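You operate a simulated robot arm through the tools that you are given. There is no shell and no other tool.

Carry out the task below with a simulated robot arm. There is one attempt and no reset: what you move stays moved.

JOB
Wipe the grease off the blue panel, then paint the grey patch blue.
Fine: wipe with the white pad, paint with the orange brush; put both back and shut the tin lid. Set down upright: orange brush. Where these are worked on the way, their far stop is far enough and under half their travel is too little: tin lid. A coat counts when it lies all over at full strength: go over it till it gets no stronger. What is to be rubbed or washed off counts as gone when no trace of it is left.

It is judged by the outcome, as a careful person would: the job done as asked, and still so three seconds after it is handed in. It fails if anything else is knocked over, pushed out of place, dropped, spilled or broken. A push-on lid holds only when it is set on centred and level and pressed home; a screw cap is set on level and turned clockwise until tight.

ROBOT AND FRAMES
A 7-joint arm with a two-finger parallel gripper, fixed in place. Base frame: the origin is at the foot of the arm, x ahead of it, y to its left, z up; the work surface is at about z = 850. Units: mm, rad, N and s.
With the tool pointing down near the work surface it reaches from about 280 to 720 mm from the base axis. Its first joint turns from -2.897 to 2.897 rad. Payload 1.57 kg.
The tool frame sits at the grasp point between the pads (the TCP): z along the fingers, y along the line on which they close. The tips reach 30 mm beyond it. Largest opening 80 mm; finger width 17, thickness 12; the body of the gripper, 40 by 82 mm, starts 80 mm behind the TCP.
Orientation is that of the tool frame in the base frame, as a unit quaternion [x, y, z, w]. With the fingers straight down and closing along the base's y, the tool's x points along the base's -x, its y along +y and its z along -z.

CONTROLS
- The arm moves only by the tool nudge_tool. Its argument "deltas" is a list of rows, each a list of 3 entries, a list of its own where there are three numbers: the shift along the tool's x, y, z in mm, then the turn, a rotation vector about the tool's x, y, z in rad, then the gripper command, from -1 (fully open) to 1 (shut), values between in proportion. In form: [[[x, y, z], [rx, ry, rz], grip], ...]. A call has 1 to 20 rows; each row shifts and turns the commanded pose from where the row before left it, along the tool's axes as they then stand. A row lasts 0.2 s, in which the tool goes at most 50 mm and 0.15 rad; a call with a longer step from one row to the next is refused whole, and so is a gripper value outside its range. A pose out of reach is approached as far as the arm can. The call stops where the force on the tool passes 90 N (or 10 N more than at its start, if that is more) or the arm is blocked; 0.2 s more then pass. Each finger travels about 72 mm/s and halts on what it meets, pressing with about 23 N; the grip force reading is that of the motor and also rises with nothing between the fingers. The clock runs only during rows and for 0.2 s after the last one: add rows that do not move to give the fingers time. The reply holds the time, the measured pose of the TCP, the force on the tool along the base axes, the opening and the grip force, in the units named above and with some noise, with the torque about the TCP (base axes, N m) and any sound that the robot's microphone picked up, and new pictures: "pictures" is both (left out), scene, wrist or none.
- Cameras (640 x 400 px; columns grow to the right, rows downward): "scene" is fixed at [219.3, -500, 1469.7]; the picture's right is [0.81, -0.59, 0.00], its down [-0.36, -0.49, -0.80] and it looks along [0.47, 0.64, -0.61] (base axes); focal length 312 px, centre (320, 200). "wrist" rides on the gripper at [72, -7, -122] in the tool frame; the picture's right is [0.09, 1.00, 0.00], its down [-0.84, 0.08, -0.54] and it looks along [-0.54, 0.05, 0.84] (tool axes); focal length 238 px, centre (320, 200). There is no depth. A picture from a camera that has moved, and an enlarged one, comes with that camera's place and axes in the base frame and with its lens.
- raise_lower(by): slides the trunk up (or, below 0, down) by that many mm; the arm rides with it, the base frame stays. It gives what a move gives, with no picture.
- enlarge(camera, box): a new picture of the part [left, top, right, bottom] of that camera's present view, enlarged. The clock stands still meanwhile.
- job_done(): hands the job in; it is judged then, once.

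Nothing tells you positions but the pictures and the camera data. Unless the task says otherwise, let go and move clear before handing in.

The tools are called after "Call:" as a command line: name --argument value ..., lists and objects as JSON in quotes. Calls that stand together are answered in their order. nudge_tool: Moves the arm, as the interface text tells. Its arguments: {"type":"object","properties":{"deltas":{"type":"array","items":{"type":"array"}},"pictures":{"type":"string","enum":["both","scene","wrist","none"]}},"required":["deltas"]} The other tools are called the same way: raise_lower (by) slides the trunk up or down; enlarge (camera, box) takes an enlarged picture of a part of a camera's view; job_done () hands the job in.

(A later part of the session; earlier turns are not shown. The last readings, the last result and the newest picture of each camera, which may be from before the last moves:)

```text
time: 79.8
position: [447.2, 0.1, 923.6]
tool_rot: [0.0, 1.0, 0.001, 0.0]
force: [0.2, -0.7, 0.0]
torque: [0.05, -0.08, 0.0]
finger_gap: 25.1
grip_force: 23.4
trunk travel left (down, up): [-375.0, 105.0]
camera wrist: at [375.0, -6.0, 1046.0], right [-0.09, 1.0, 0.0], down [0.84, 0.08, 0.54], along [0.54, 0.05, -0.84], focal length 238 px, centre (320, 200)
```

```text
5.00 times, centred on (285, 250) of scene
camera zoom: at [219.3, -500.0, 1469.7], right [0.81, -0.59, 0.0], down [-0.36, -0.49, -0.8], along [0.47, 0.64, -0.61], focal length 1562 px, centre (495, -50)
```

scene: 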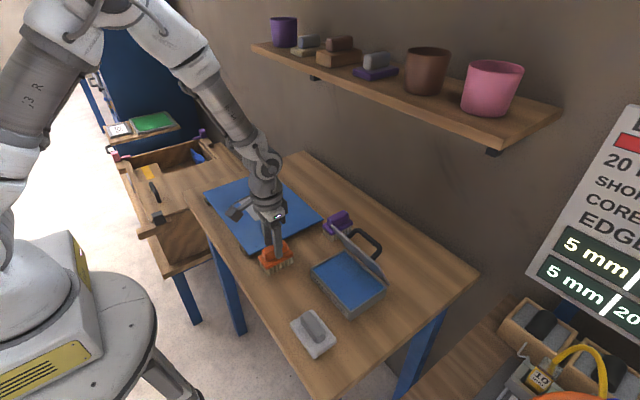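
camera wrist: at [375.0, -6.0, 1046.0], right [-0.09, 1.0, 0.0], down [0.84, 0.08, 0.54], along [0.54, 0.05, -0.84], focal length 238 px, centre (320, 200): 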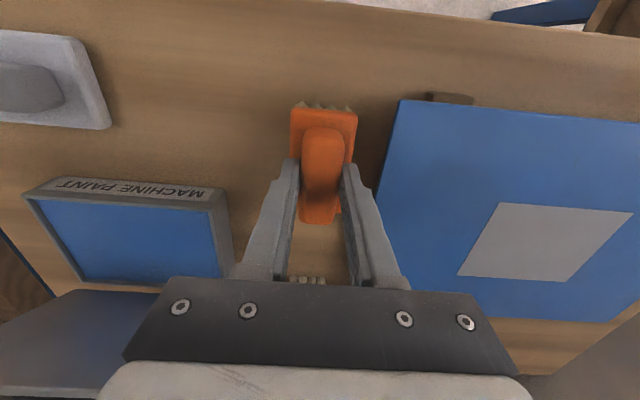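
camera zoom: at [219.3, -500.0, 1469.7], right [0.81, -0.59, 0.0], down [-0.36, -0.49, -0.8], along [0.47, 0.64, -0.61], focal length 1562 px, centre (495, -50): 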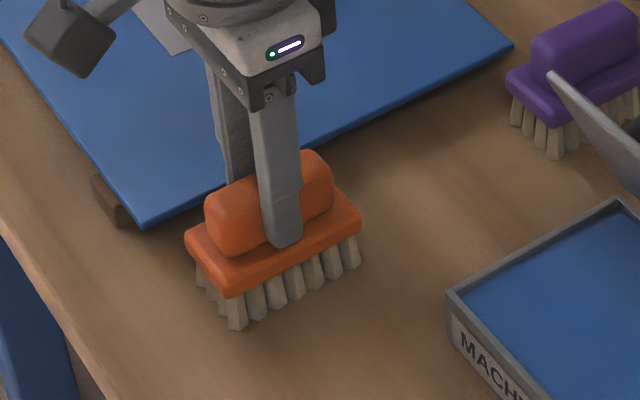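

The brush is gripped at its centre (put-down pose to remember: about (447, 0.5, 924)). I'll lift it and move over the open tin.

Call:
nudge_tool --deltas '[[[0, 0, -8], [0, 0, 0], 1], [[0, 0, -22], [0, 0, 0], 1], [[0, 0, -30], [0, 0, 0], 1], [[0, 0, -30], [0, 0, 0], 1], [[0, 0, -30], [0, 0, 0], 1], [[-12, -20, 0], [0, 0, 0], 1], [[-12, -20, 0], [0, 0, 0], 1], [[-12, -20, 0], [0, 0, 0], 1], [[-12, -20, 0], [0, 0, 0], 1], [[-13, -20, 0], [0, 0, 0], 1], [[-13, -20, 0], [0, 0, 0], 1], [[-13, -20, 0], [0, 0, 0], 1], [[-13, -21, 0], [0, 0, 0], 1], [[0, 0, 0], [0, 0, 0], 1]]'

Call:
enlarge --camera "wrist" --box '[180, 60, 460, 260]'

Call:
enlarge --camera "scene" --box '[290, 210, 420, 330]'

```text
time: 82.8
position: [547.5, -163.4, 1044.1]
tool_rot: [0.0, 1.0, 0.0, 0.0]
force: [0.8, 0.1, -1.6]
torque: [-0.01, 0.03, 0.0]
finger_gap: 25.8
grip_force: 23.3
trunk travel left (down, up): [-375.0, 105.0]
camera wrist: at [475.5, -169.2, 1167.2], right [-0.09, 1.0, 0.0], down [0.84, 0.08, 0.54], along [0.54, 0.05, -0.84], focal length 238 px, centre (320, 200)
```

scene: 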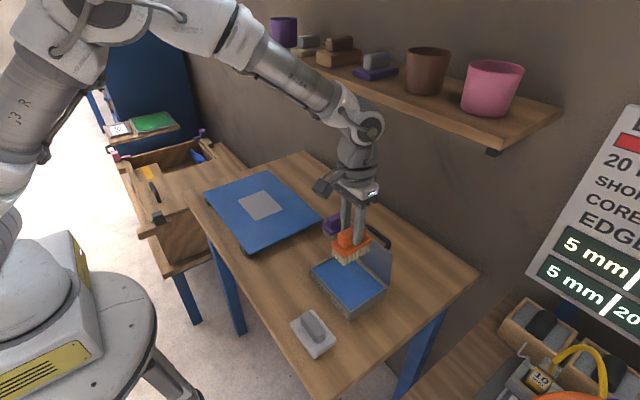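
wrist: 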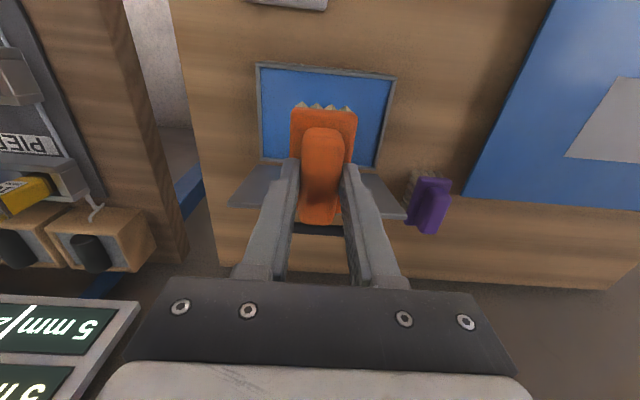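

```text
2.00 times, centred on (320, 160) of wrist
camera zoom: at [475.5, -169.2, 1167.2], right [-0.09, 1.0, 0.0], down [0.84, 0.08, 0.54], along [0.54, 0.05, -0.84], focal length 477 px, centre (320, 280)
```

zoom: 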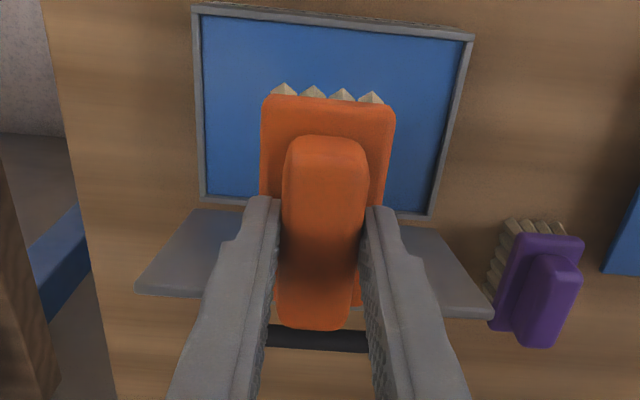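

```text
3.33 times, centred on (355, 270) of scene
camera zoom: at [219.3, -500.0, 1469.7], right [0.81, -0.59, 0.0], down [-0.36, -0.49, -0.8], along [0.47, 0.64, -0.61], focal length 1041 px, centre (203, -33)
```

zoom: 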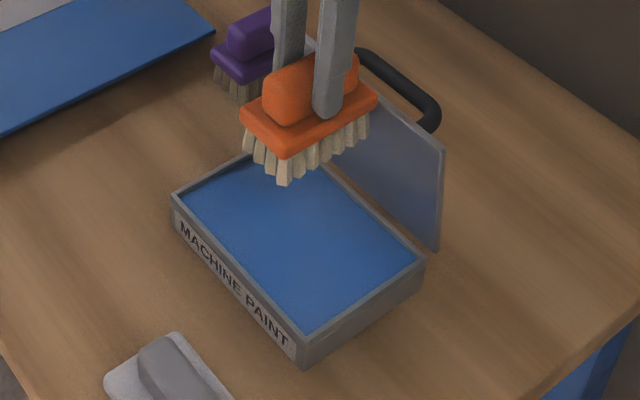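

The brush hangs centred over the tin with about 10 mm margin in x. I'll lower it slowly toward the paint and look.

Call:
nudge_tool --deltas '[[[-1, 2, 20], [0, 0, 0], 1], [[0, 0, 20], [0, 0, 0], 1], [[0, 0, 20], [0, 0, 0], 1], [[0, 0, 15], [0, 0, 0], 1], [[0, 0, 10], [0, 0, 0], 1], [[0, 0, 6], [0, 0, 0], 1], [[0, 0, 0], [0, 0, 0], 1]]'

Call:
enlarge --camera "scene" --box '[300, 220, 410, 320]'

```text
time: 84.4
position: [547.6, -158.7, 956.1]
tool_rot: [0.0, 1.0, 0.0, 0.001]
force: [-0.5, -0.9, 8.9]
torque: [0.04, 0.42, 0.01]
finger_gap: 25.5
grip_force: 22.9
trunk travel left (down, up): [-375.0, 105.0]
camera wrist: at [475.9, -165.2, 1076.8], right [-0.09, 1.0, 0.0], down [0.84, 0.08, 0.54], along [0.54, 0.05, -0.84], focal length 238 px, centre (320, 200)
```

scene: 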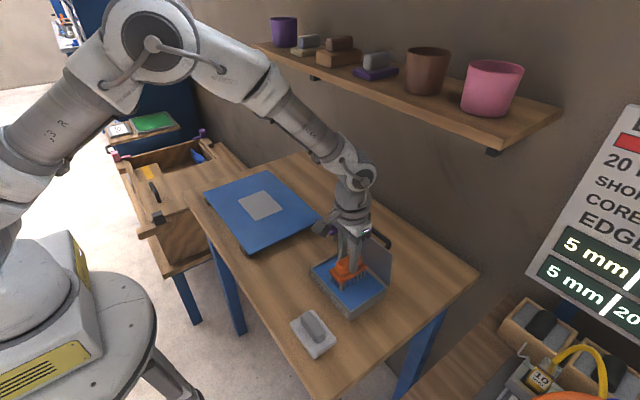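
wrist: 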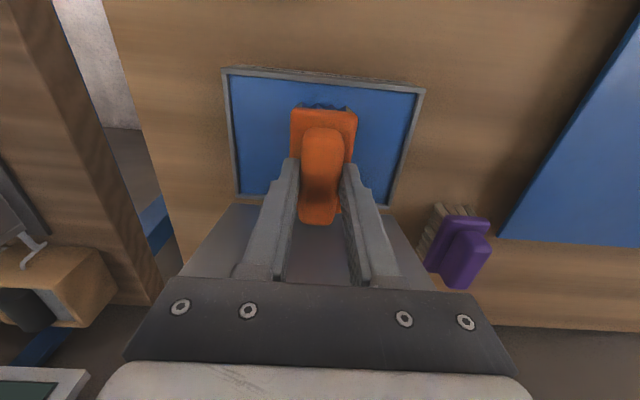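

```text
4.00 times, centred on (355, 270) of scene
camera zoom: at [219.3, -500.0, 1469.7], right [0.81, -0.59, 0.0], down [-0.36, -0.49, -0.8], along [0.47, 0.64, -0.61], focal length 1249 px, centre (180, -80)
```

zoom: 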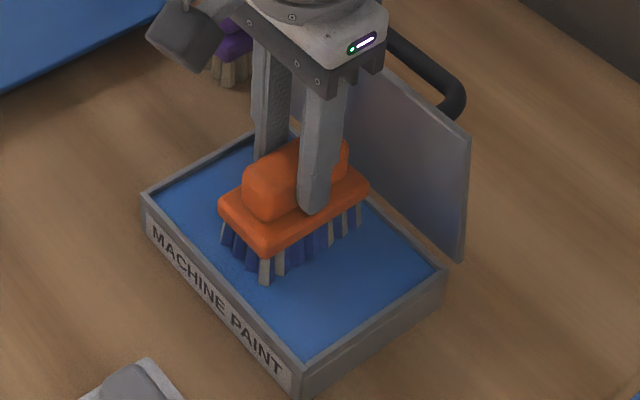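

The bristles have met the paint (9 N at z≈955) and turned blue. I'll ease the pressure, dab lightly with small side moves to load all bristles, then look.

Call:
nudge_tool --deltas '[[[0, 4, 0], [0, 0, 0], 1], [[0, 4, 0], [0, 0, 0], 1], [[0, -8, 0], [0, 0, 0], 1], [[0, -8, 0], [0, 0, 0], 1], [[0, 8, 0], [0, 0, 0], 1], [[3, 0, 0], [0, 0, 0], 1], [[-6, 0, 0], [0, 0, 0], 1], [[3, 0, 0], [0, 0, 0], 1], [[0, 0, 0], [0, 0, 0], 1], [[0, 0, 0], [0, 0, 0], 1]]'

Call:
enlarge --camera "scene" --box '[325, 235, 395, 300]'

```text
time: 86.6
position: [547.6, -157.8, 953.8]
tool_rot: [0.001, 1.0, 0.0, 0.001]
force: [2.5, -1.4, 18.5]
torque: [-0.01, 0.01, -0.01]
finger_gap: 25.5
grip_force: 22.7
trunk travel left (down, up): [-375.0, 105.0]
camera wrist: at [475.5, -165.1, 1076.3], right [-0.09, 1.0, 0.0], down [0.83, 0.08, 0.54], along [0.54, 0.05, -0.84], focal length 238 px, centre (320, 200)
```

scene: 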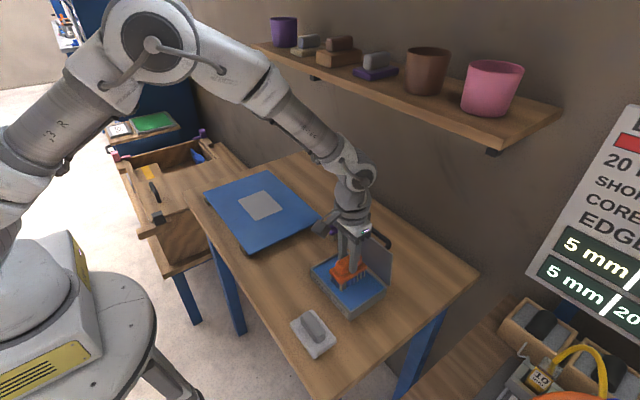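
wrist: 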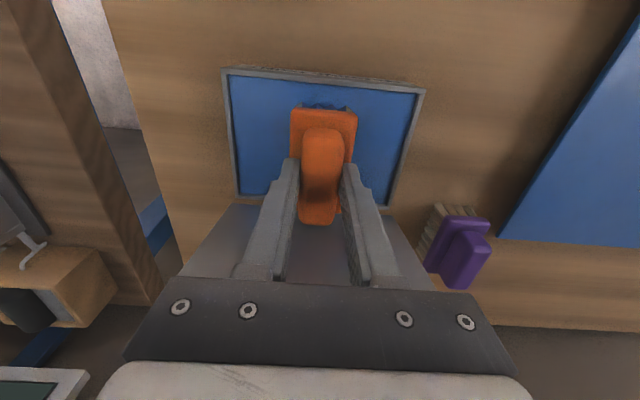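

```text
6.15 times, centred on (360, 268) of scene
camera zoom: at [219.3, -500.0, 1469.7], right [0.81, -0.59, 0.0], down [-0.36, -0.49, -0.8], along [0.47, 0.64, -0.61], focal length 1922 px, centre (74, -215)
```

zoom: 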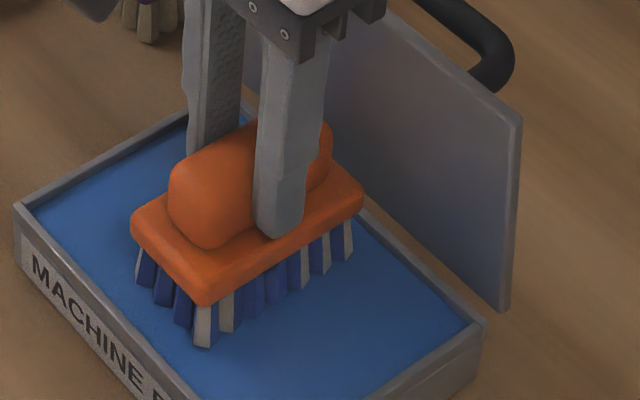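

The brush is loaded. I'll raise it slowly, straight up, and pause over the tin to check for drips.

Call:
nudge_tool --deltas '[[[0, 0, -3], [0, 0, 0], 1], [[0, 0, -6], [0, 0, 0], 1], [[0, 0, -8], [0, 0, 0], 1], [[0, 0, -8], [0, 0, 0], 1], [[0, 0, -10], [0, 0, 0], 1], [[0, 0, 0], [0, 0, 0], 1], [[0, 0, 0], [0, 0, 0], 1], [[0, 0, 0], [0, 0, 0], 1], [[0, 0, 0], [0, 0, 0], 1], [[0, 0, 0], [0, 0, 0], 1]]'

Call:
enlarge --camera "scene" --box '[325, 220, 395, 285]'

```text
time: 88.8
position: [548.8, -158.8, 986.9]
tool_rot: [0.0, 1.0, 0.0, 0.0]
force: [-0.1, -1.2, -0.4]
torque: [0.0, 0.02, 0.0]
finger_gap: 25.4
grip_force: 22.5
trunk travel left (down, up): [-375.0, 105.0]
camera wrist: at [476.6, -164.8, 1109.4], right [-0.09, 1.0, 0.0], down [0.84, 0.08, 0.54], along [0.54, 0.05, -0.84], focal length 238 px, centre (320, 200)
```

scene: 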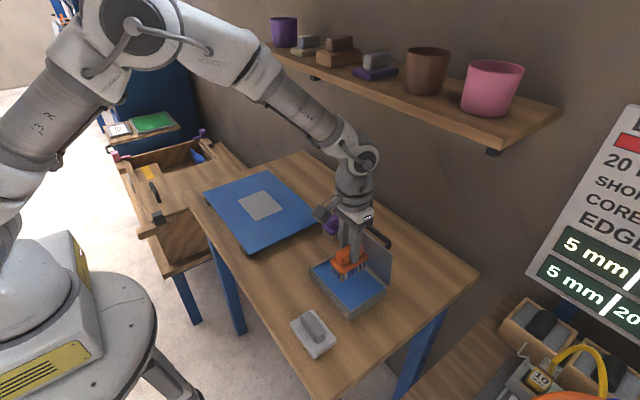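
wrist: 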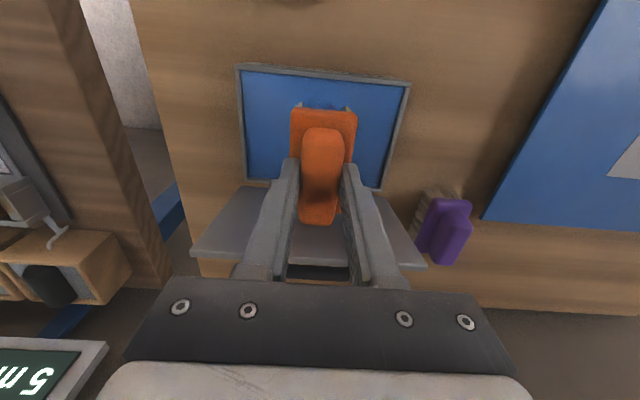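

```text
6.15 times, centred on (360, 252) of scene
camera zoom: at [219.3, -500.0, 1469.7], right [0.81, -0.59, 0.0], down [-0.36, -0.49, -0.8], along [0.47, 0.64, -0.61], focal length 1922 px, centre (74, -123)
```

zoom: 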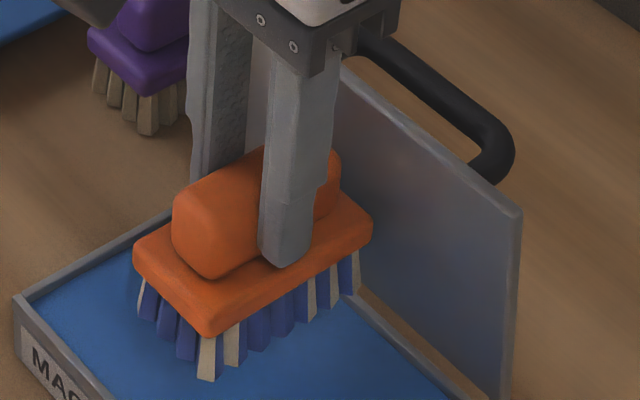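

No drips are visible. I'll carry the brush over to the patch at a safe height.

Call:
nudge_tool --deltas '[[[0, 0, -15], [0, 0, 0], 1], [[0, 0, -20], [0, 0, 0], 1], [[2.5, 21, 0], [0, 0, 0], 1], [[2.5, 21, 0], [0, 0, 0], 1], [[2.5, 21, 0], [0, 0, 0], 1], [[2.5, 21, 0], [0, 0, 0], 1], [[2.5, 21, 0], [0, 0, 0], 1], [[2.5, 21, 0], [0, 0, 0], 1], [[2.5, 21, 0], [0, 0, 0], 1], [[2.5, 21, 0], [0, 0, 0], 1], [[2.5, 21, 0], [0, 0, 0], 1], [[2.5, 21, 0], [0, 0, 0], 1], [[2.5, 21, 0], [0, 0, 0], 1], [[2.5, 21, 0], [0, 0, 0], 1], [[2.5, 21, 0], [0, 0, 0], 1], [[2.5, 21, 0], [0, 0, 0], 1], [[2.5, 21, 0], [0, 0, 0], 1], [[2.5, 21, 0], [0, 0, 0], 1], [[0, 0, 0], [0, 0, 0], 1]]'

Call:
enlarge --camera "wrist" --box '[180, 60, 460, 260]'

Call:
enlarge --camera "scene" --box '[190, 150, 410, 320]'

```text
time: 92.8
position: [508.4, 177.9, 1022.0]
tool_rot: [0.0, 1.0, -0.001, 0.001]
force: [0.5, -0.7, -0.8]
torque: [-0.02, 0.01, 0.02]
finger_gap: 25.3
grip_force: 23.0
trunk travel left (down, up): [-375.0, 105.0]
camera wrist: at [435.8, 171.0, 1145.1], right [-0.09, 1.0, 0.0], down [0.84, 0.08, 0.54], along [0.54, 0.05, -0.84], focal length 238 px, centre (320, 200)
```

scene: 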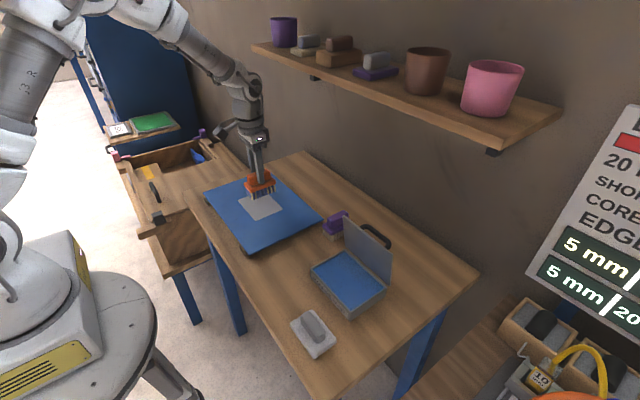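
wrist: 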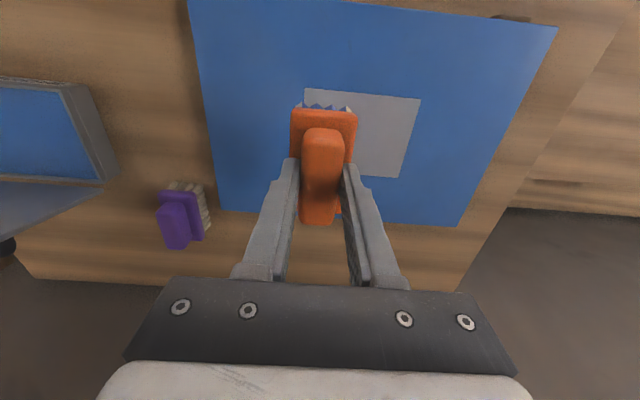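

```text
2.00 times, centred on (320, 160) of wrist
camera zoom: at [435.8, 171.0, 1145.1], right [-0.09, 1.0, 0.0], down [0.84, 0.08, 0.54], along [0.54, 0.05, -0.84], focal length 477 px, centre (320, 280)
```

zoom: 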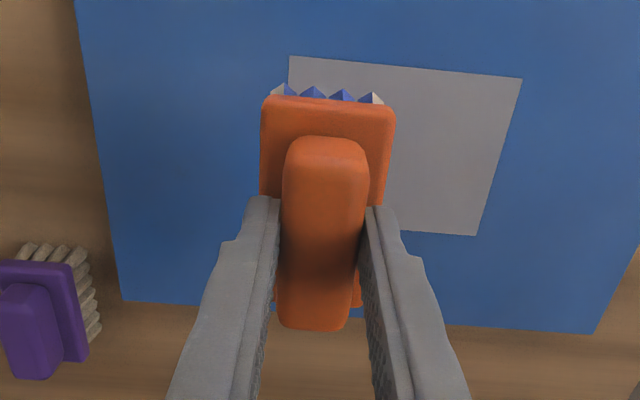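

```text
2.35 times, centred on (300, 235) of scene
camera zoom: at [219.3, -500.0, 1469.7], right [0.81, -0.59, 0.0], down [-0.36, -0.49, -0.8], along [0.47, 0.64, -0.61], focal length 735 px, centre (367, 118)
```

zoom: 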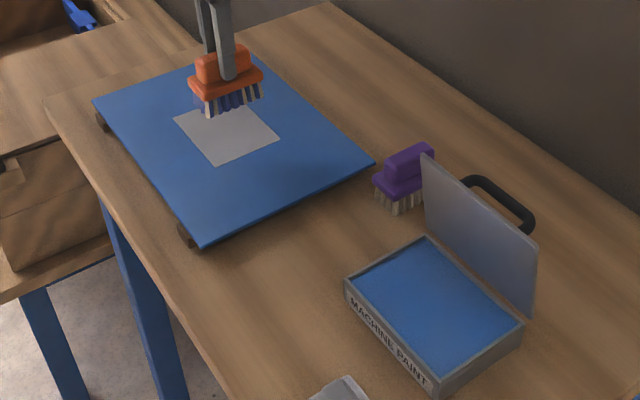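

The path left no drips, and the patch spans x 473–569, y 158–284. I'll lower the brush onto the patch's near corner.

Call:
nudge_tool --deltas '[[[0, 0, 20], [0, 0, 0], 1], [[0, 0, 20], [0, 0, 0], 1], [[0, 0, 18], [0, 0, 0], 1], [[0, 0, 8], [0, 0, 0], 1], [[0, 0, 4], [0, 0, 0], 1], [[0, 0, 2], [0, 0, 0], 1], [[0, 0, 0], [0, 0, 0], 1]]' --pictures "none"

```text
time: 94.4
position: [507.6, 177.2, 951.4]
tool_rot: [0.0, 1.0, -0.001, 0.0]
force: [-0.8, 0.7, -0.5]
torque: [-0.01, -0.03, 0.01]
finger_gap: 25.4
grip_force: 22.7
trunk travel left (down, up): [-375.0, 105.0]
```

Call:
nudge_tool --deltas '[[[0, 0, 1.5], [0, 0, 0], 1], [[0, 0, 1.5], [0, 0, 0], 1], [[0, 0, 0], [0, 0, 0], 1]]' --pictures "none"

```text
time: 95.2
position: [507.4, 177.3, 947.0]
tool_rot: [0.0, 1.0, 0.0, 0.0]
force: [0.7, 1.1, -0.2]
torque: [0.0, 0.01, -0.01]
finger_gap: 25.3
grip_force: 23.2
trunk travel left (down, up): [-375.0, 105.0]
```

Call:
nudge_tool --deltas '[[[0, 0, 1.2], [0, 0, 0], 1], [[0, 0, 1.2], [0, 0, 0], 1], [[0, 0, 0], [0, 0, 0], 1]]' --pictures "scene"

Call:
enlarge --camera "scene" --box '[220, 160, 300, 230]'

```text
time: 96.0
position: [506.6, 177.9, 946.1]
tool_rot: [0.0, 1.0, 0.0, 0.002]
force: [-0.7, 0.1, 19.1]
torque: [-0.06, 0.39, -0.01]
finger_gap: 25.4
grip_force: 22.5
trunk travel left (down, up): [-375.0, 105.0]
```

scene: 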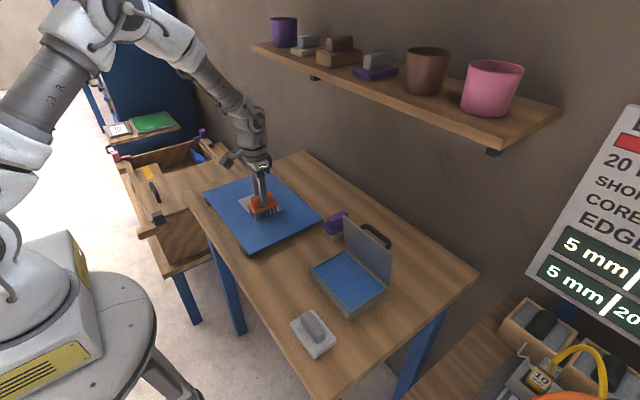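

```text
5.71 times, centred on (260, 195) of scene
camera zoom: at [219.3, -500.0, 1469.7], right [0.81, -0.59, 0.0], down [-0.36, -0.49, -0.8], along [0.47, 0.64, -0.61], focal length 1785 px, centre (663, 229)
```

zoom: 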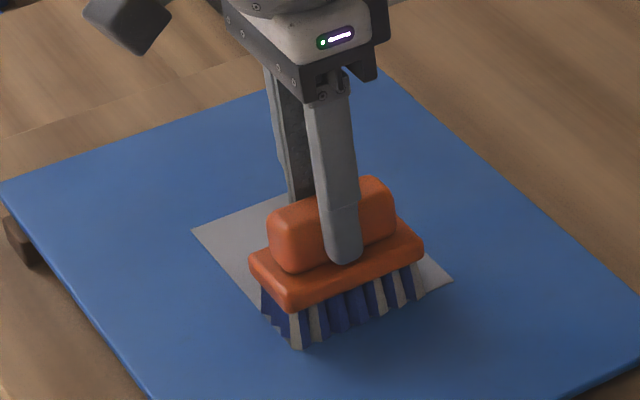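

The brush is touching at 19 N. I'll ease to about 10 N and paint a first lane along +y and back.

Call:
nudge_tool --deltas '[[[0, 0, -0.6], [0, 0, 0], 1], [[0, -5, 0], [0, 0, 0], 1], [[0, 12, 0], [0, 0, 0], 1], [[0, 12, 0], [0, 0, 0], 1], [[0, 12, 0], [0, 0, 0], 1], [[0, 12, 0], [0, 0, 0], 1], [[0, 12, 0], [0, 0, 0], 1], [[0, 12, 0], [0, 0, 0], 1], [[0, 12, 0], [0, 0, 0], 1], [[0, 10, 0], [0, 0, 0], 1], [[0, 0, 0], [0, 0, 0], 1]]'

Call:
enlarge --camera "scene" --box '[220, 160, 300, 230]'

Call:
enlarge --camera "wrist" --box '[180, 60, 460, 260]'

```text
time: 98.4
position: [507.7, 264.1, 945.8]
tool_rot: [-0.001, 1.0, 0.001, 0.0]
force: [-0.2, -4.6, 15.1]
torque: [-0.11, -0.1, 0.02]
finger_gap: 25.4
grip_force: 23.1
trunk travel left (down, up): [-375.0, 105.0]
camera wrist: at [435.6, 259.4, 1068.8], right [-0.09, 1.0, 0.0], down [0.84, 0.08, 0.54], along [0.54, 0.05, -0.84], focal length 238 px, centre (320, 200)
```

scene: 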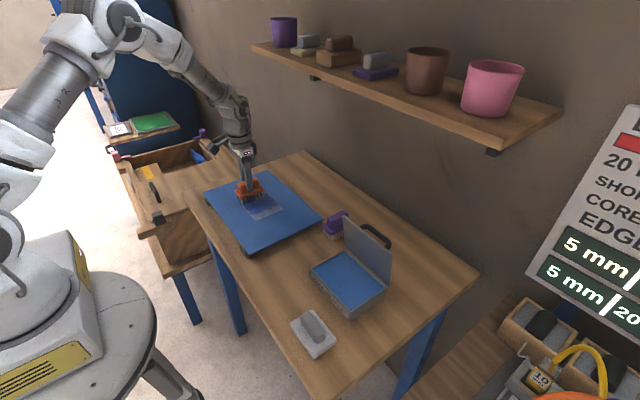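
wrist: 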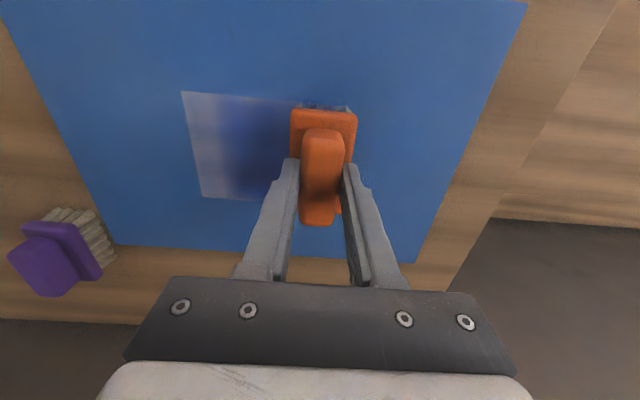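

```text
5.71 times, centred on (260, 195) of scene
camera zoom: at [219.3, -500.0, 1469.7], right [0.81, -0.59, 0.0], down [-0.36, -0.49, -0.8], along [0.47, 0.64, -0.61], focal length 1785 px, centre (663, 229)
```

zoom: 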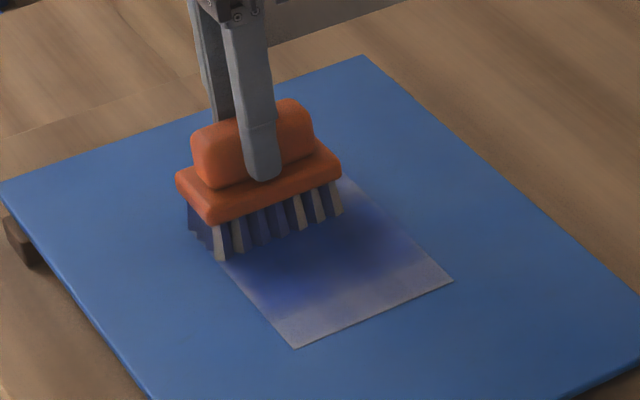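

```text
2.00 times, centred on (320, 160) of wrist
camera zoom: at [435.6, 259.4, 1068.8], right [-0.09, 1.0, 0.0], down [0.84, 0.08, 0.54], along [0.54, 0.05, -0.84], focal length 477 px, centre (320, 280)
```

zoom: 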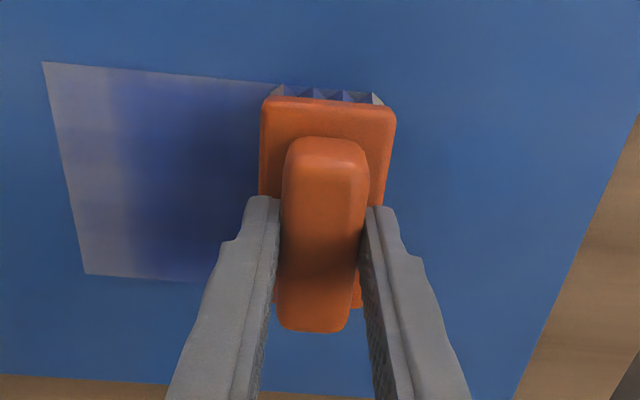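

The paint takes and builds up with each pass, and it only shows on the patch. I'll keep brushing in overlapping lanes that run past the patch edges.

Call:
nudge_tool --deltas '[[[0, 12, 0], [0, 0, 0], 1], [[0, 12, 0], [0, 0, 0], 1], [[-12, 0, 0], [0, 0, 0], 1], [[-12, 0, 0], [0, 0, 0], 1], [[0, -14, 0], [0, 0, 0], 1], [[0, -14, 0], [0, 0, 0], 1], [[0, -14, 0], [0, 0, 0], 1], [[0, -14, 0], [0, 0, 0], 1], [[0, -14, 0], [0, 0, 0], 1], [[0, -14, 0], [0, 0, 0], 1], [[0, -14, 0], [0, 0, 0], 1], [[0, -14, 0], [0, 0, 0], 1], [[0, -14, 0], [0, 0, 0], 1], [[0, -14, 0], [0, 0, 0], 1], [[-10, 0, 0], [0, 0, 0], 1], [[-10, 0, 0], [0, 0, 0], 1], [[0, 14, 0], [0, 0, 0], 1], [[0, 14, 0], [0, 0, 0], 1], [[0, 14, 0], [0, 0, 0], 1], [[0, 14, 0], [0, 0, 0], 1]]' --pictures "scene"

Call:
enlarge --camera "scene" --box '[220, 160, 300, 230]'

```text
time: 102.6
position: [551.1, 206.3, 946.7]
tool_rot: [-0.001, 1.0, 0.001, -0.001]
force: [0.5, 1.1, -0.8]
torque: [0.01, 0.04, 0.0]
finger_gap: 25.4
grip_force: 22.6
trunk travel left (down, up): [-375.0, 105.0]
```

scene: 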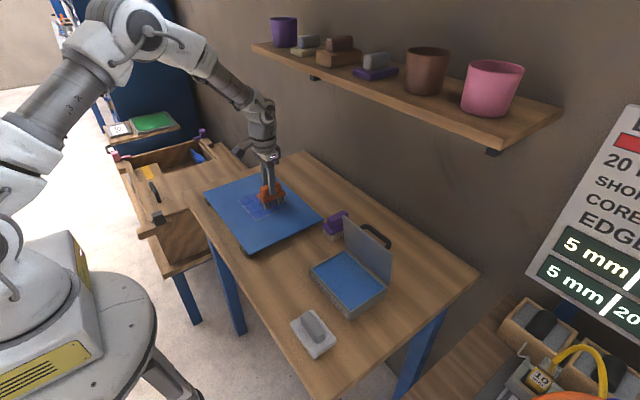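

```text
5.71 times, centred on (260, 195) of scene
camera zoom: at [219.3, -500.0, 1469.7], right [0.81, -0.59, 0.0], down [-0.36, -0.49, -0.8], along [0.47, 0.64, -0.61], focal length 1785 px, centre (663, 229)
```

zoom: 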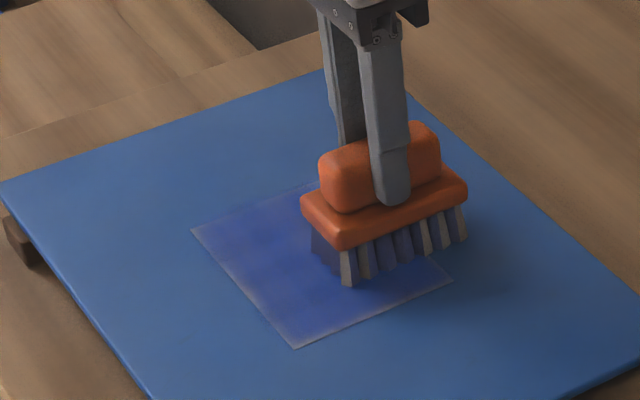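

The contact got light at this lane, so I'll press 0.8 mm more and finish it, then see how much paint is left on the brush.

Call:
nudge_tool --deltas '[[[0, 0, 0.8], [0, 0, 0], 1], [[0, 14, 0], [0, 0, 0], 1], [[0, 14, 0], [0, 0, 0], 1], [[0, 14, 0], [0, 0, 0], 1], [[0, 14, 0], [0, 0, 0], 1], [[0, 14, 0], [0, 0, 0], 1], [[0, 14, 0], [0, 0, 0], 1], [[0, -14, 0], [0, 0, 0], 1], [[0, -14, 0], [0, 0, 0], 1], [[0, -14, 0], [0, 0, 0], 1], [[0, -14, 0], [0, 0, 0], 1], [[0, -14, 0], [0, 0, 0], 1], [[0, -14, 0], [0, 0, 0], 1], [[0, -14, 0], [0, 0, 0], 1], [[0, -14, 0], [0, 0, 0], 1], [[0, -14, 0], [0, 0, 0], 1], [[0, -14, 0], [0, 0, 0], 1]]' --pictures "scene"

Call:
enlarge --camera "scene" --box '[220, 160, 300, 230]'

```text
time: 106.2
position: [548.4, 149.6, 946.0]
tool_rot: [0.0, 1.0, 0.0, 0.001]
force: [0.0, 4.8, 17.0]
torque: [0.18, -0.01, 0.01]
finger_gap: 25.4
grip_force: 22.6
trunk travel left (down, up): [-375.0, 105.0]
```

scene: 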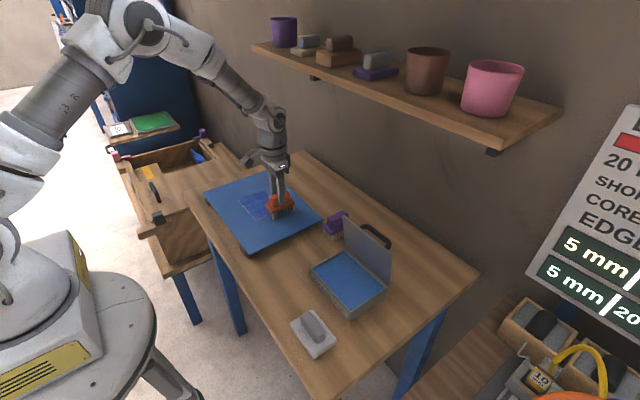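

```text
5.71 times, centred on (260, 195) of scene
camera zoom: at [219.3, -500.0, 1469.7], right [0.81, -0.59, 0.0], down [-0.36, -0.49, -0.8], along [0.47, 0.64, -0.61], focal length 1785 px, centre (663, 229)
```

zoom: 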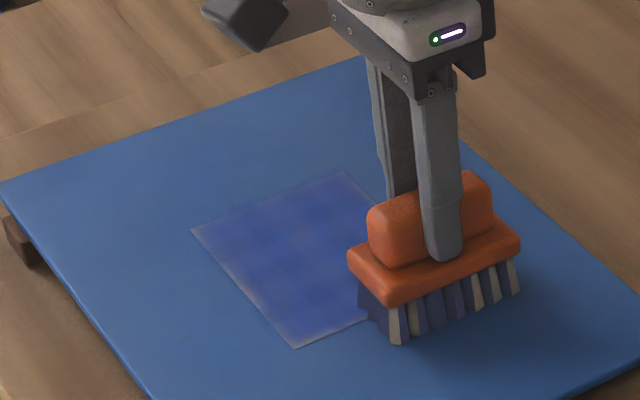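

The patch is filling in, with lighter edges. I'll do more lanes toward the -x side, overlapping the edges.

Call:
nudge_tool --deltas '[[[10, -5, -0.2], [0, 0, 0], 1], [[12, 0, 0], [0, 0, 0], 1], [[0, 15, 0], [0, 0, 0], 1], [[0, 15, 0], [0, 0, 0], 1], [[0, 15, 0], [0, 0, 0], 1], [[0, 15, 0], [0, 0, 0], 1], [[0, 15, 0], [0, 0, 0], 1], [[0, 15, 0], [0, 0, 0], 1], [[0, 15, 0], [0, 0, 0], 1], [[0, 15, 0], [0, 0, 0], 1], [[0, 15, 0], [0, 0, 0], 1], [[0, 15, 0], [0, 0, 0], 1], [[14, 0, 0], [0, 0, 0], 1], [[14, 0, 0], [0, 0, 0], 1], [[0, -15, 0], [0, 0, 0], 1], [[0, -15, 0], [0, 0, 0], 1], [[0, -15, 0], [0, 0, 0], 1], [[0, -15, 0], [0, 0, 0], 1]]' --pictures "none"

Call:
nudge_tool --deltas '[[[0, -15, 0], [0, 0, 0], 1], [[0, -15, 0], [0, 0, 0], 1], [[0, -15, 0], [0, 0, 0], 1], [[0, -15, 0], [0, 0, 0], 1], [[0, -15, 0], [0, 0, 0], 1], [[0, -15, 0], [0, 0, 0], 1], [[10, 0, 0], [0, 0, 0], 1], [[10, 0, 0], [0, 0, 0], 1], [[0, 15, 0], [0, 0, 0], 1], [[0, 15, 0], [0, 0, 0], 1], [[0, 15, 0], [0, 0, 0], 1], [[0, 15, 0], [0, 0, 0], 1], [[0, 15, 0], [0, 0, 0], 1], [[0, 15, 0], [0, 0, 0], 1], [[0, 15, 0], [0, 0, 0], 1], [[0, 15, 0], [0, 0, 0], 1], [[0, 15, 0], [0, 0, 0], 1], [[0, 15, 0], [0, 0, 0], 1]]' --pictures "both"

Call:
enlarge --camera "scene" --box '[220, 160, 300, 230]'

```text
time: 110.0
position: [499.8, 234.8, 947.1]
tool_rot: [0.0, 1.0, -0.001, 0.001]
force: [-1.3, 5.1, 17.5]
torque: [0.13, 0.1, -0.02]
finger_gap: 25.2
grip_force: 22.9
trunk travel left (down, up): [-375.0, 105.0]
```

```text
time: 113.8
position: [481.0, 293.5, 947.1]
tool_rot: [0.0, 1.0, 0.0, -0.001]
force: [-1.5, -1.6, 6.3]
torque: [-0.04, 0.21, 0.07]
finger_gap: 25.5
grip_force: 23.2
trunk travel left (down, up): [-375.0, 105.0]
camera wrist: at [409.5, 287.8, 1067.8], right [-0.09, 1.0, 0.0], down [0.84, 0.08, 0.54], along [0.54, 0.05, -0.84], focal length 238 px, centre (320, 200)
```

scene: 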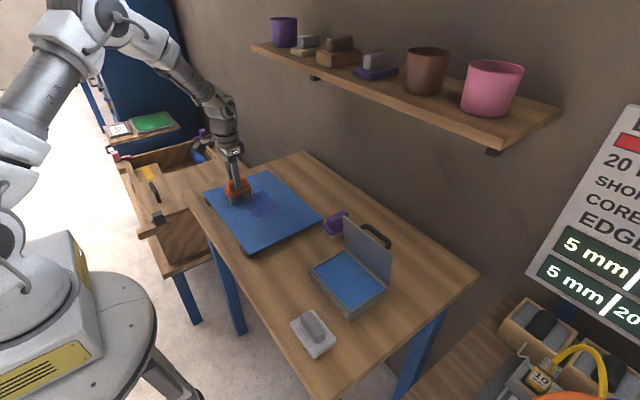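
wrist: 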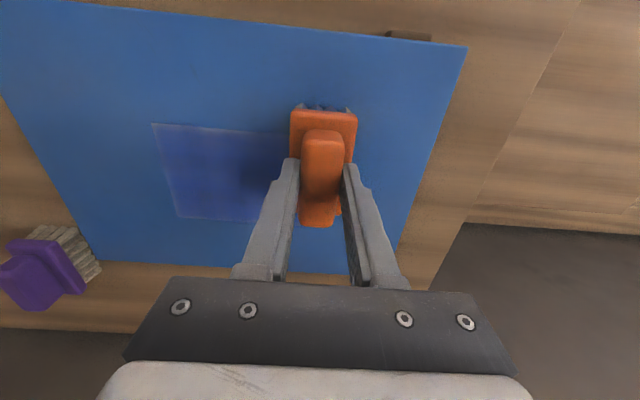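

```text
5.71 times, centred on (260, 195) of scene
camera zoom: at [219.3, -500.0, 1469.7], right [0.81, -0.59, 0.0], down [-0.36, -0.49, -0.8], along [0.47, 0.64, -0.61], focal length 1785 px, centre (663, 229)
```

zoom: 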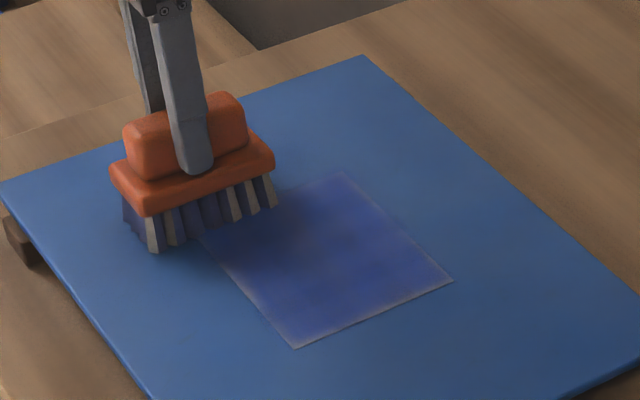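

The coat is building, and the bristles look less loaded. I'll lift, inspect the patch and then go for a second dip.

Call:
enlarge --camera "wrist" --box '[130, 90, 350, 240]'

Call:
nudge_tool --deltas '[[[0, 0, -5], [0, 0, 0], 1], [[0, 0, -15], [0, 0, 0], 1], [[0, 0, -25], [0, 0, 0], 1], [[0, 0, -25], [0, 0, 0], 1], [[-6, -30, -5], [0, 0, 0], 1], [[-6, -35, 0], [0, 0, 0], 1], [[-6, -35, 0], [0, 0, 0], 1], [[-6, -35, 0], [0, 0, 0], 1], [[-6, -35, 0], [0, 0, 0], 1], [[-6, -35, 0], [0, 0, 0], 1], [[-6, -35, 0], [0, 0, 0], 1], [[-6, -35, 0], [0, 0, 0], 1], [[-5, -35, 0], [0, 0, 0], 1], [[-5, -35, 0], [0, 0, 0], 1], [[-5, -35, 0], [0, 0, 0], 1], [[-5, -35, 0], [0, 0, 0], 1], [[-5, -35, 0], [0, 0, 0], 1], [[0, 0, 0], [0, 0, 0], 1]]'

Call:
enlarge --camera "scene" --box '[220, 160, 300, 230]'

```text
2.67 times, centred on (240, 165) of wrist
camera zoom: at [409.5, 287.8, 1067.8], right [-0.09, 1.0, 0.0], down [0.84, 0.08, 0.54], along [0.54, 0.05, -0.84], focal length 636 px, centre (533, 293)
```

zoom: 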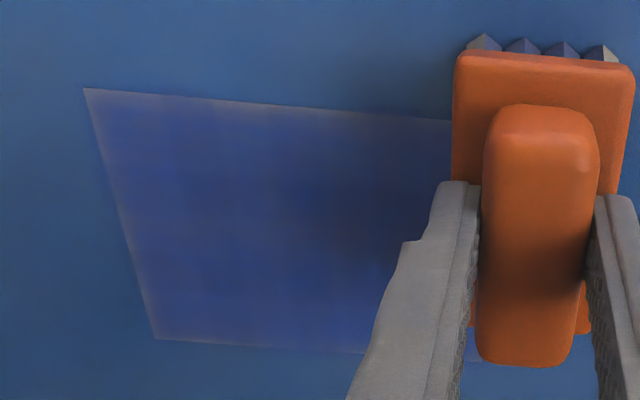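

```text
time: 117.6
position: [555.4, -153.9, 1020.0]
tool_rot: [0.001, 1.0, 0.001, 0.0]
force: [-0.3, 0.2, -0.9]
torque: [0.01, 0.0, -0.01]
finger_gap: 25.4
grip_force: 23.4
trunk travel left (down, up): [-375.0, 105.0]
camera wrist: at [483.5, -160.8, 1142.5], right [-0.09, 1.0, 0.0], down [0.84, 0.08, 0.54], along [0.54, 0.05, -0.84], focal length 238 px, centre (320, 200)
```

scene: 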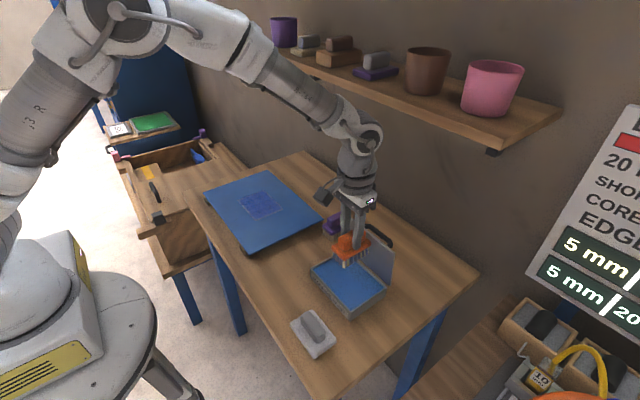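
wrist: 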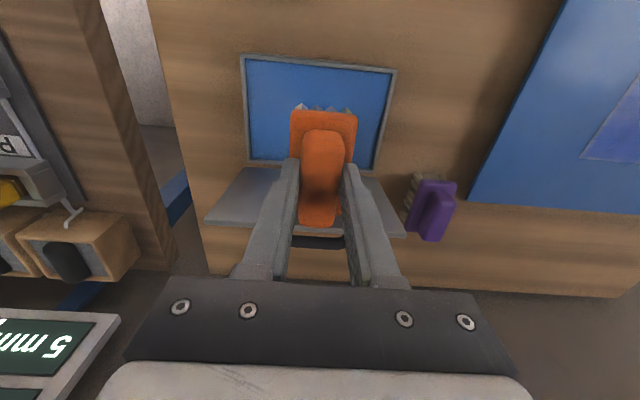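

```text
5.71 times, centred on (260, 195) of scene
camera zoom: at [219.3, -500.0, 1469.7], right [0.81, -0.59, 0.0], down [-0.36, -0.49, -0.8], along [0.47, 0.64, -0.61], focal length 1785 px, centre (663, 229)
```

zoom: 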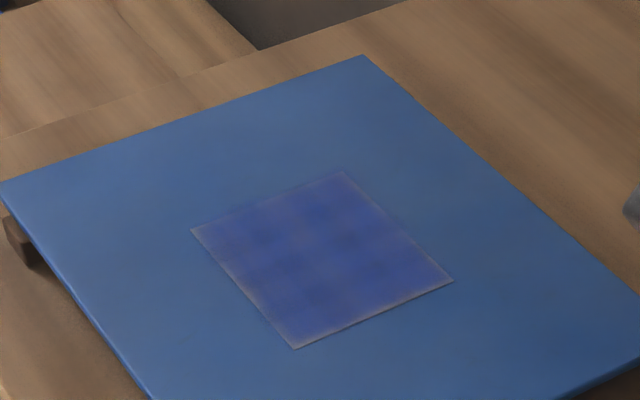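

The patch is patchy blue with lighter edges, so more paint is needed. I'll centre over the tin and dip again.

Call:
nudge_tool --deltas '[[[8, -5, 0], [0, 0, 0], 1], [[0, 0, 20], [0, 0, 0], 1], [[0, 0, 20], [0, 0, 0], 1], [[0, 0, 12], [0, 0, 0], 1], [[0, 0, 8], [0, 0, 0], 1], [[0, 0, 4], [0, 0, 0], 1], [[0, 0, 0], [0, 0, 0], 1]]' --pictures "none"

Call:
nudge_tool --deltas '[[[0, 0, 1.5], [0, 0, 0], 1], [[0, 0, 0], [0, 0, 0], 1]]' --pictures "none"

```text
time: 119.2
position: [548.4, -160.0, 955.3]
tool_rot: [-0.001, 1.0, 0.0, 0.0]
force: [-0.2, -0.9, -1.9]
torque: [0.0, 0.01, -0.01]
finger_gap: 25.4
grip_force: 22.6
trunk travel left (down, up): [-375.0, 105.0]
```

```text
time: 119.8
position: [546.9, -160.2, 954.6]
tool_rot: [0.0, 1.0, 0.0, 0.0]
force: [-0.1, 0.1, -1.0]
torque: [-0.03, 0.02, -0.03]
finger_gap: 25.5
grip_force: 22.9
trunk travel left (down, up): [-375.0, 105.0]
```

Call:
nudge_tool --deltas '[[[0, 0, 1.5], [0, 0, 0], 1], [[0, 0, 0], [0, 0, 0], 1]]' --pictures "none"

Call:
nudge_tool --deltas '[[[0, 0, 0.5], [0, 0, 0], 1], [[0, 0, 0], [0, 0, 0], 1], [[0, 0, 0], [0, 0, 0], 1]]' --pictures "scene"

Call:
enlarge --camera "scene" --box '[325, 235, 395, 300]'

```text
time: 120.4
position: [547.2, -160.8, 954.0]
tool_rot: [0.0, 1.0, 0.0, 0.001]
force: [0.4, -0.1, -1.4]
torque: [0.03, -0.01, 0.03]
finger_gap: 25.2
grip_force: 23.1
trunk travel left (down, up): [-375.0, 105.0]
```

```text
time: 121.2
position: [547.0, -160.4, 953.0]
tool_rot: [0.0, 1.0, 0.0, 0.0]
force: [0.1, -0.9, -0.2]
torque: [0.0, 0.01, 0.01]
finger_gap: 25.3
grip_force: 22.8
trunk travel left (down, up): [-375.0, 105.0]
```

scene: 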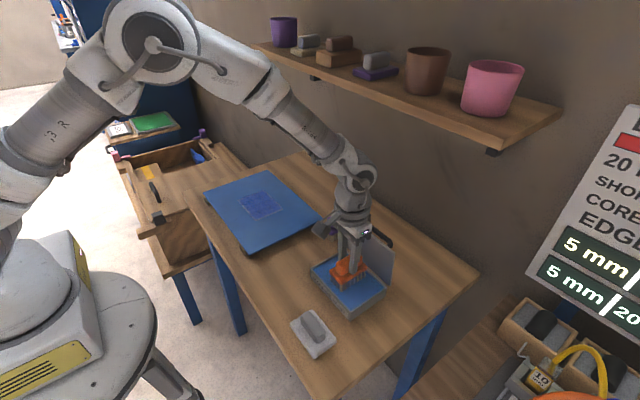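

```text
6.15 times, centred on (360, 268) of scene
camera zoom: at [219.3, -500.0, 1469.7], right [0.81, -0.59, 0.0], down [-0.36, -0.49, -0.8], along [0.47, 0.64, -0.61], focal length 1922 px, centre (74, -215)
```

zoom: 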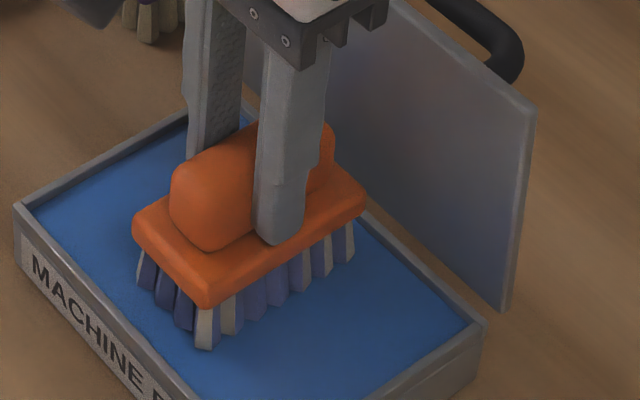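

Call:
nudge_tool --deltas '[[[0, 0, 1], [0, 0, 0], 1], [[0, 0, 0], [0, 0, 0], 1]]' --pictures "none"

Call:
nudge_tool --deltas '[[[0, 0, 0.8], [0, 0, 0], 1], [[0, 0, 0], [0, 0, 0], 1]]' --pictures "none"

```text
time: 121.8
position: [545.8, -161.2, 952.1]
tool_rot: [0.0, 1.0, 0.0, 0.0]
force: [-1.3, 0.5, 2.1]
torque: [0.04, 0.09, 0.03]
finger_gap: 25.4
grip_force: 23.1
trunk travel left (down, up): [-375.0, 105.0]
```

```text
time: 122.4
position: [546.6, -160.9, 952.2]
tool_rot: [0.0, 1.0, -0.001, 0.001]
force: [1.2, 1.0, 8.6]
torque: [0.0, 0.37, -0.05]
finger_gap: 25.6
grip_force: 22.6
trunk travel left (down, up): [-375.0, 105.0]
```

Contact with the paint again at about 9 N. I'll dab briefly and lift to check the bristles.

Call:
nudge_tool --deltas '[[[0, 3, 0.4], [0, 0, 0], 1], [[0, -6, 0], [0, 0, 0], 1], [[0, 3, 0], [0, 0, 0], 1], [[0, 0, 0], [0, 0, 0], 1], [[0, 0, 0], [0, 0, 0], 1], [[0, 0, 0], [0, 0, 0], 1], [[0, 0, -3], [0, 0, 0], 1], [[0, 0, -6], [0, 0, 0], 1], [[0, 0, -10], [0, 0, 0], 1], [[0, 0, -10], [0, 0, 0], 1], [[0, 0, 0], [0, 0, 0], 1], [[0, 0, 0], [0, 0, 0], 1], [[0, 0, 0], [0, 0, 0], 1]]' --pictures "scene"

Call:
enlarge --camera "scene" --box '[325, 220, 395, 285]'

```text
time: 125.2
position: [545.8, -161.2, 980.1]
tool_rot: [0.0, 1.0, 0.0, 0.0]
force: [-0.4, 0.3, -0.4]
torque: [0.02, 0.04, -0.01]
finger_gap: 25.4
grip_force: 23.2
trunk travel left (down, up): [-375.0, 105.0]
```

scene: 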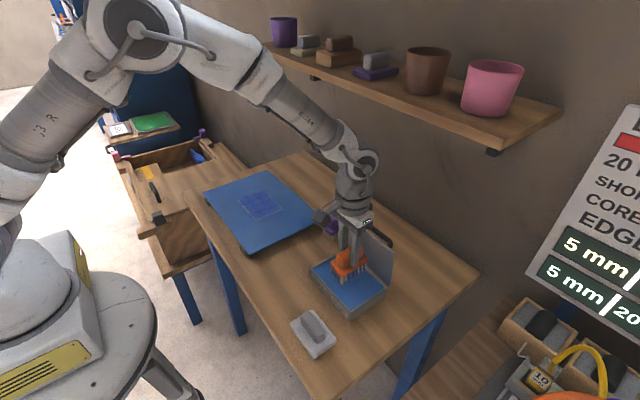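

```text
6.15 times, centred on (360, 252) of scene
camera zoom: at [219.3, -500.0, 1469.7], right [0.81, -0.59, 0.0], down [-0.36, -0.49, -0.8], along [0.47, 0.64, -0.61], focal length 1922 px, centre (74, -123)
```

zoom: 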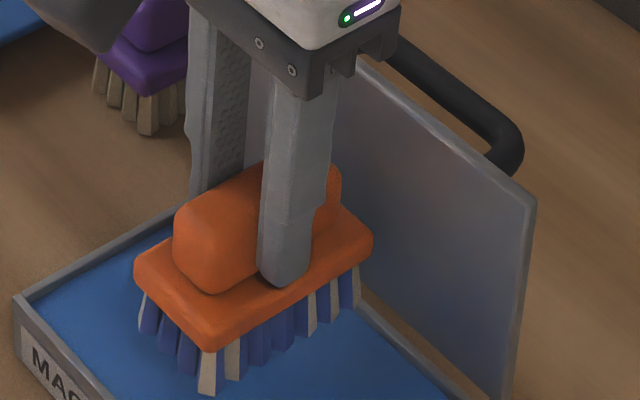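

The brush is reloaded. I'll carry it back to the patch, starting at the -x edge this time.

Call:
nudge_tool --deltas '[[[0, 0, -18], [0, 0, 0], 1], [[0, 0, -22], [0, 0, 0], 1], [[4.7, 22.2, 0], [0, 0, 0], 1], [[4.7, 22.2, 0], [0, 0, 0], 1], [[4.7, 22.2, 0], [0, 0, 0], 1], [[4.7, 22.2, 0], [0, 0, 0], 1], [[4.7, 22.2, 0], [0, 0, 0], 1], [[4.7, 22.2, 0], [0, 0, 0], 1], [[4.7, 22.2, 0], [0, 0, 0], 1], [[4.7, 22.2, 0], [0, 0, 0], 1], [[4.7, 22.2, 0], [0, 0, 0], 1], [[4.7, 22.2, 0], [0, 0, 0], 1], [[4.7, 22.2, 0], [0, 0, 0], 1], [[4.7, 22.2, 0], [0, 0, 0], 1], [[4.7, 22.2, 0], [0, 0, 0], 1], [[4.7, 22.2, 0], [0, 0, 0], 1], [[0, 0, 25], [0, 0, 0], 1], [[0, 0, 25], [0, 0, 0], 1], [[0, 0, 18], [0, 0, 0], 1], [[0, 0, 4], [0, 0, 0], 1]]' --pictures "scene"

Call:
nudge_tool --deltas '[[[0, 0, 1], [0, 0, 0], 1], [[0, 0, 0], [0, 0, 0], 1]]' --pictures "none"

```text
time: 129.4
position: [481.3, 150.1, 947.0]
tool_rot: [0.0, 1.0, 0.0, -0.001]
force: [-0.2, 0.2, -1.5]
torque: [0.01, 0.02, -0.02]
finger_gap: 25.3
grip_force: 22.9
trunk travel left (down, up): [-375.0, 105.0]
```

scene: 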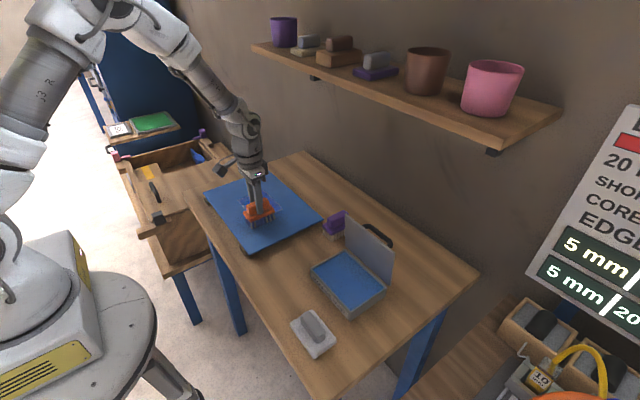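

```text
time: 130.0
position: [481.2, 150.6, 947.0]
tool_rot: [0.0, 1.0, 0.001, 0.0]
force: [-0.2, 0.5, -1.7]
torque: [-0.03, -0.01, 0.01]
finger_gap: 25.3
grip_force: 22.8
trunk travel left (down, up): [-375.0, 105.0]
```

Call:
nudge_tool --deltas '[[[0, 0, 1], [0, 0, 0], 1], [[0, 0, 1], [0, 0, 0], 1], [[0, 0, 0], [0, 0, 0], 1]]' --pictures "none"

Call:
nudge_tool --deltas '[[[0, 0, 0.8], [0, 0, 0], 1], [[0, 0, 0], [0, 0, 0], 1]]' --pictures "none"

```text
time: 130.8
position: [482.1, 150.9, 945.2]
tool_rot: [0.0, 1.0, 0.0, 0.0]
force: [-1.0, -0.5, 10.3]
torque: [-0.05, 0.03, 0.03]
finger_gap: 25.6
grip_force: 22.4
trunk travel left (down, up): [-375.0, 105.0]
```

```text
time: 131.4
position: [480.7, 150.4, 944.6]
tool_rot: [0.0, 1.0, 0.0, 0.002]
force: [-2.6, 0.2, 18.6]
torque: [-0.06, 0.18, -0.02]
finger_gap: 25.2
grip_force: 22.8
trunk travel left (down, up): [-375.0, 105.0]
```

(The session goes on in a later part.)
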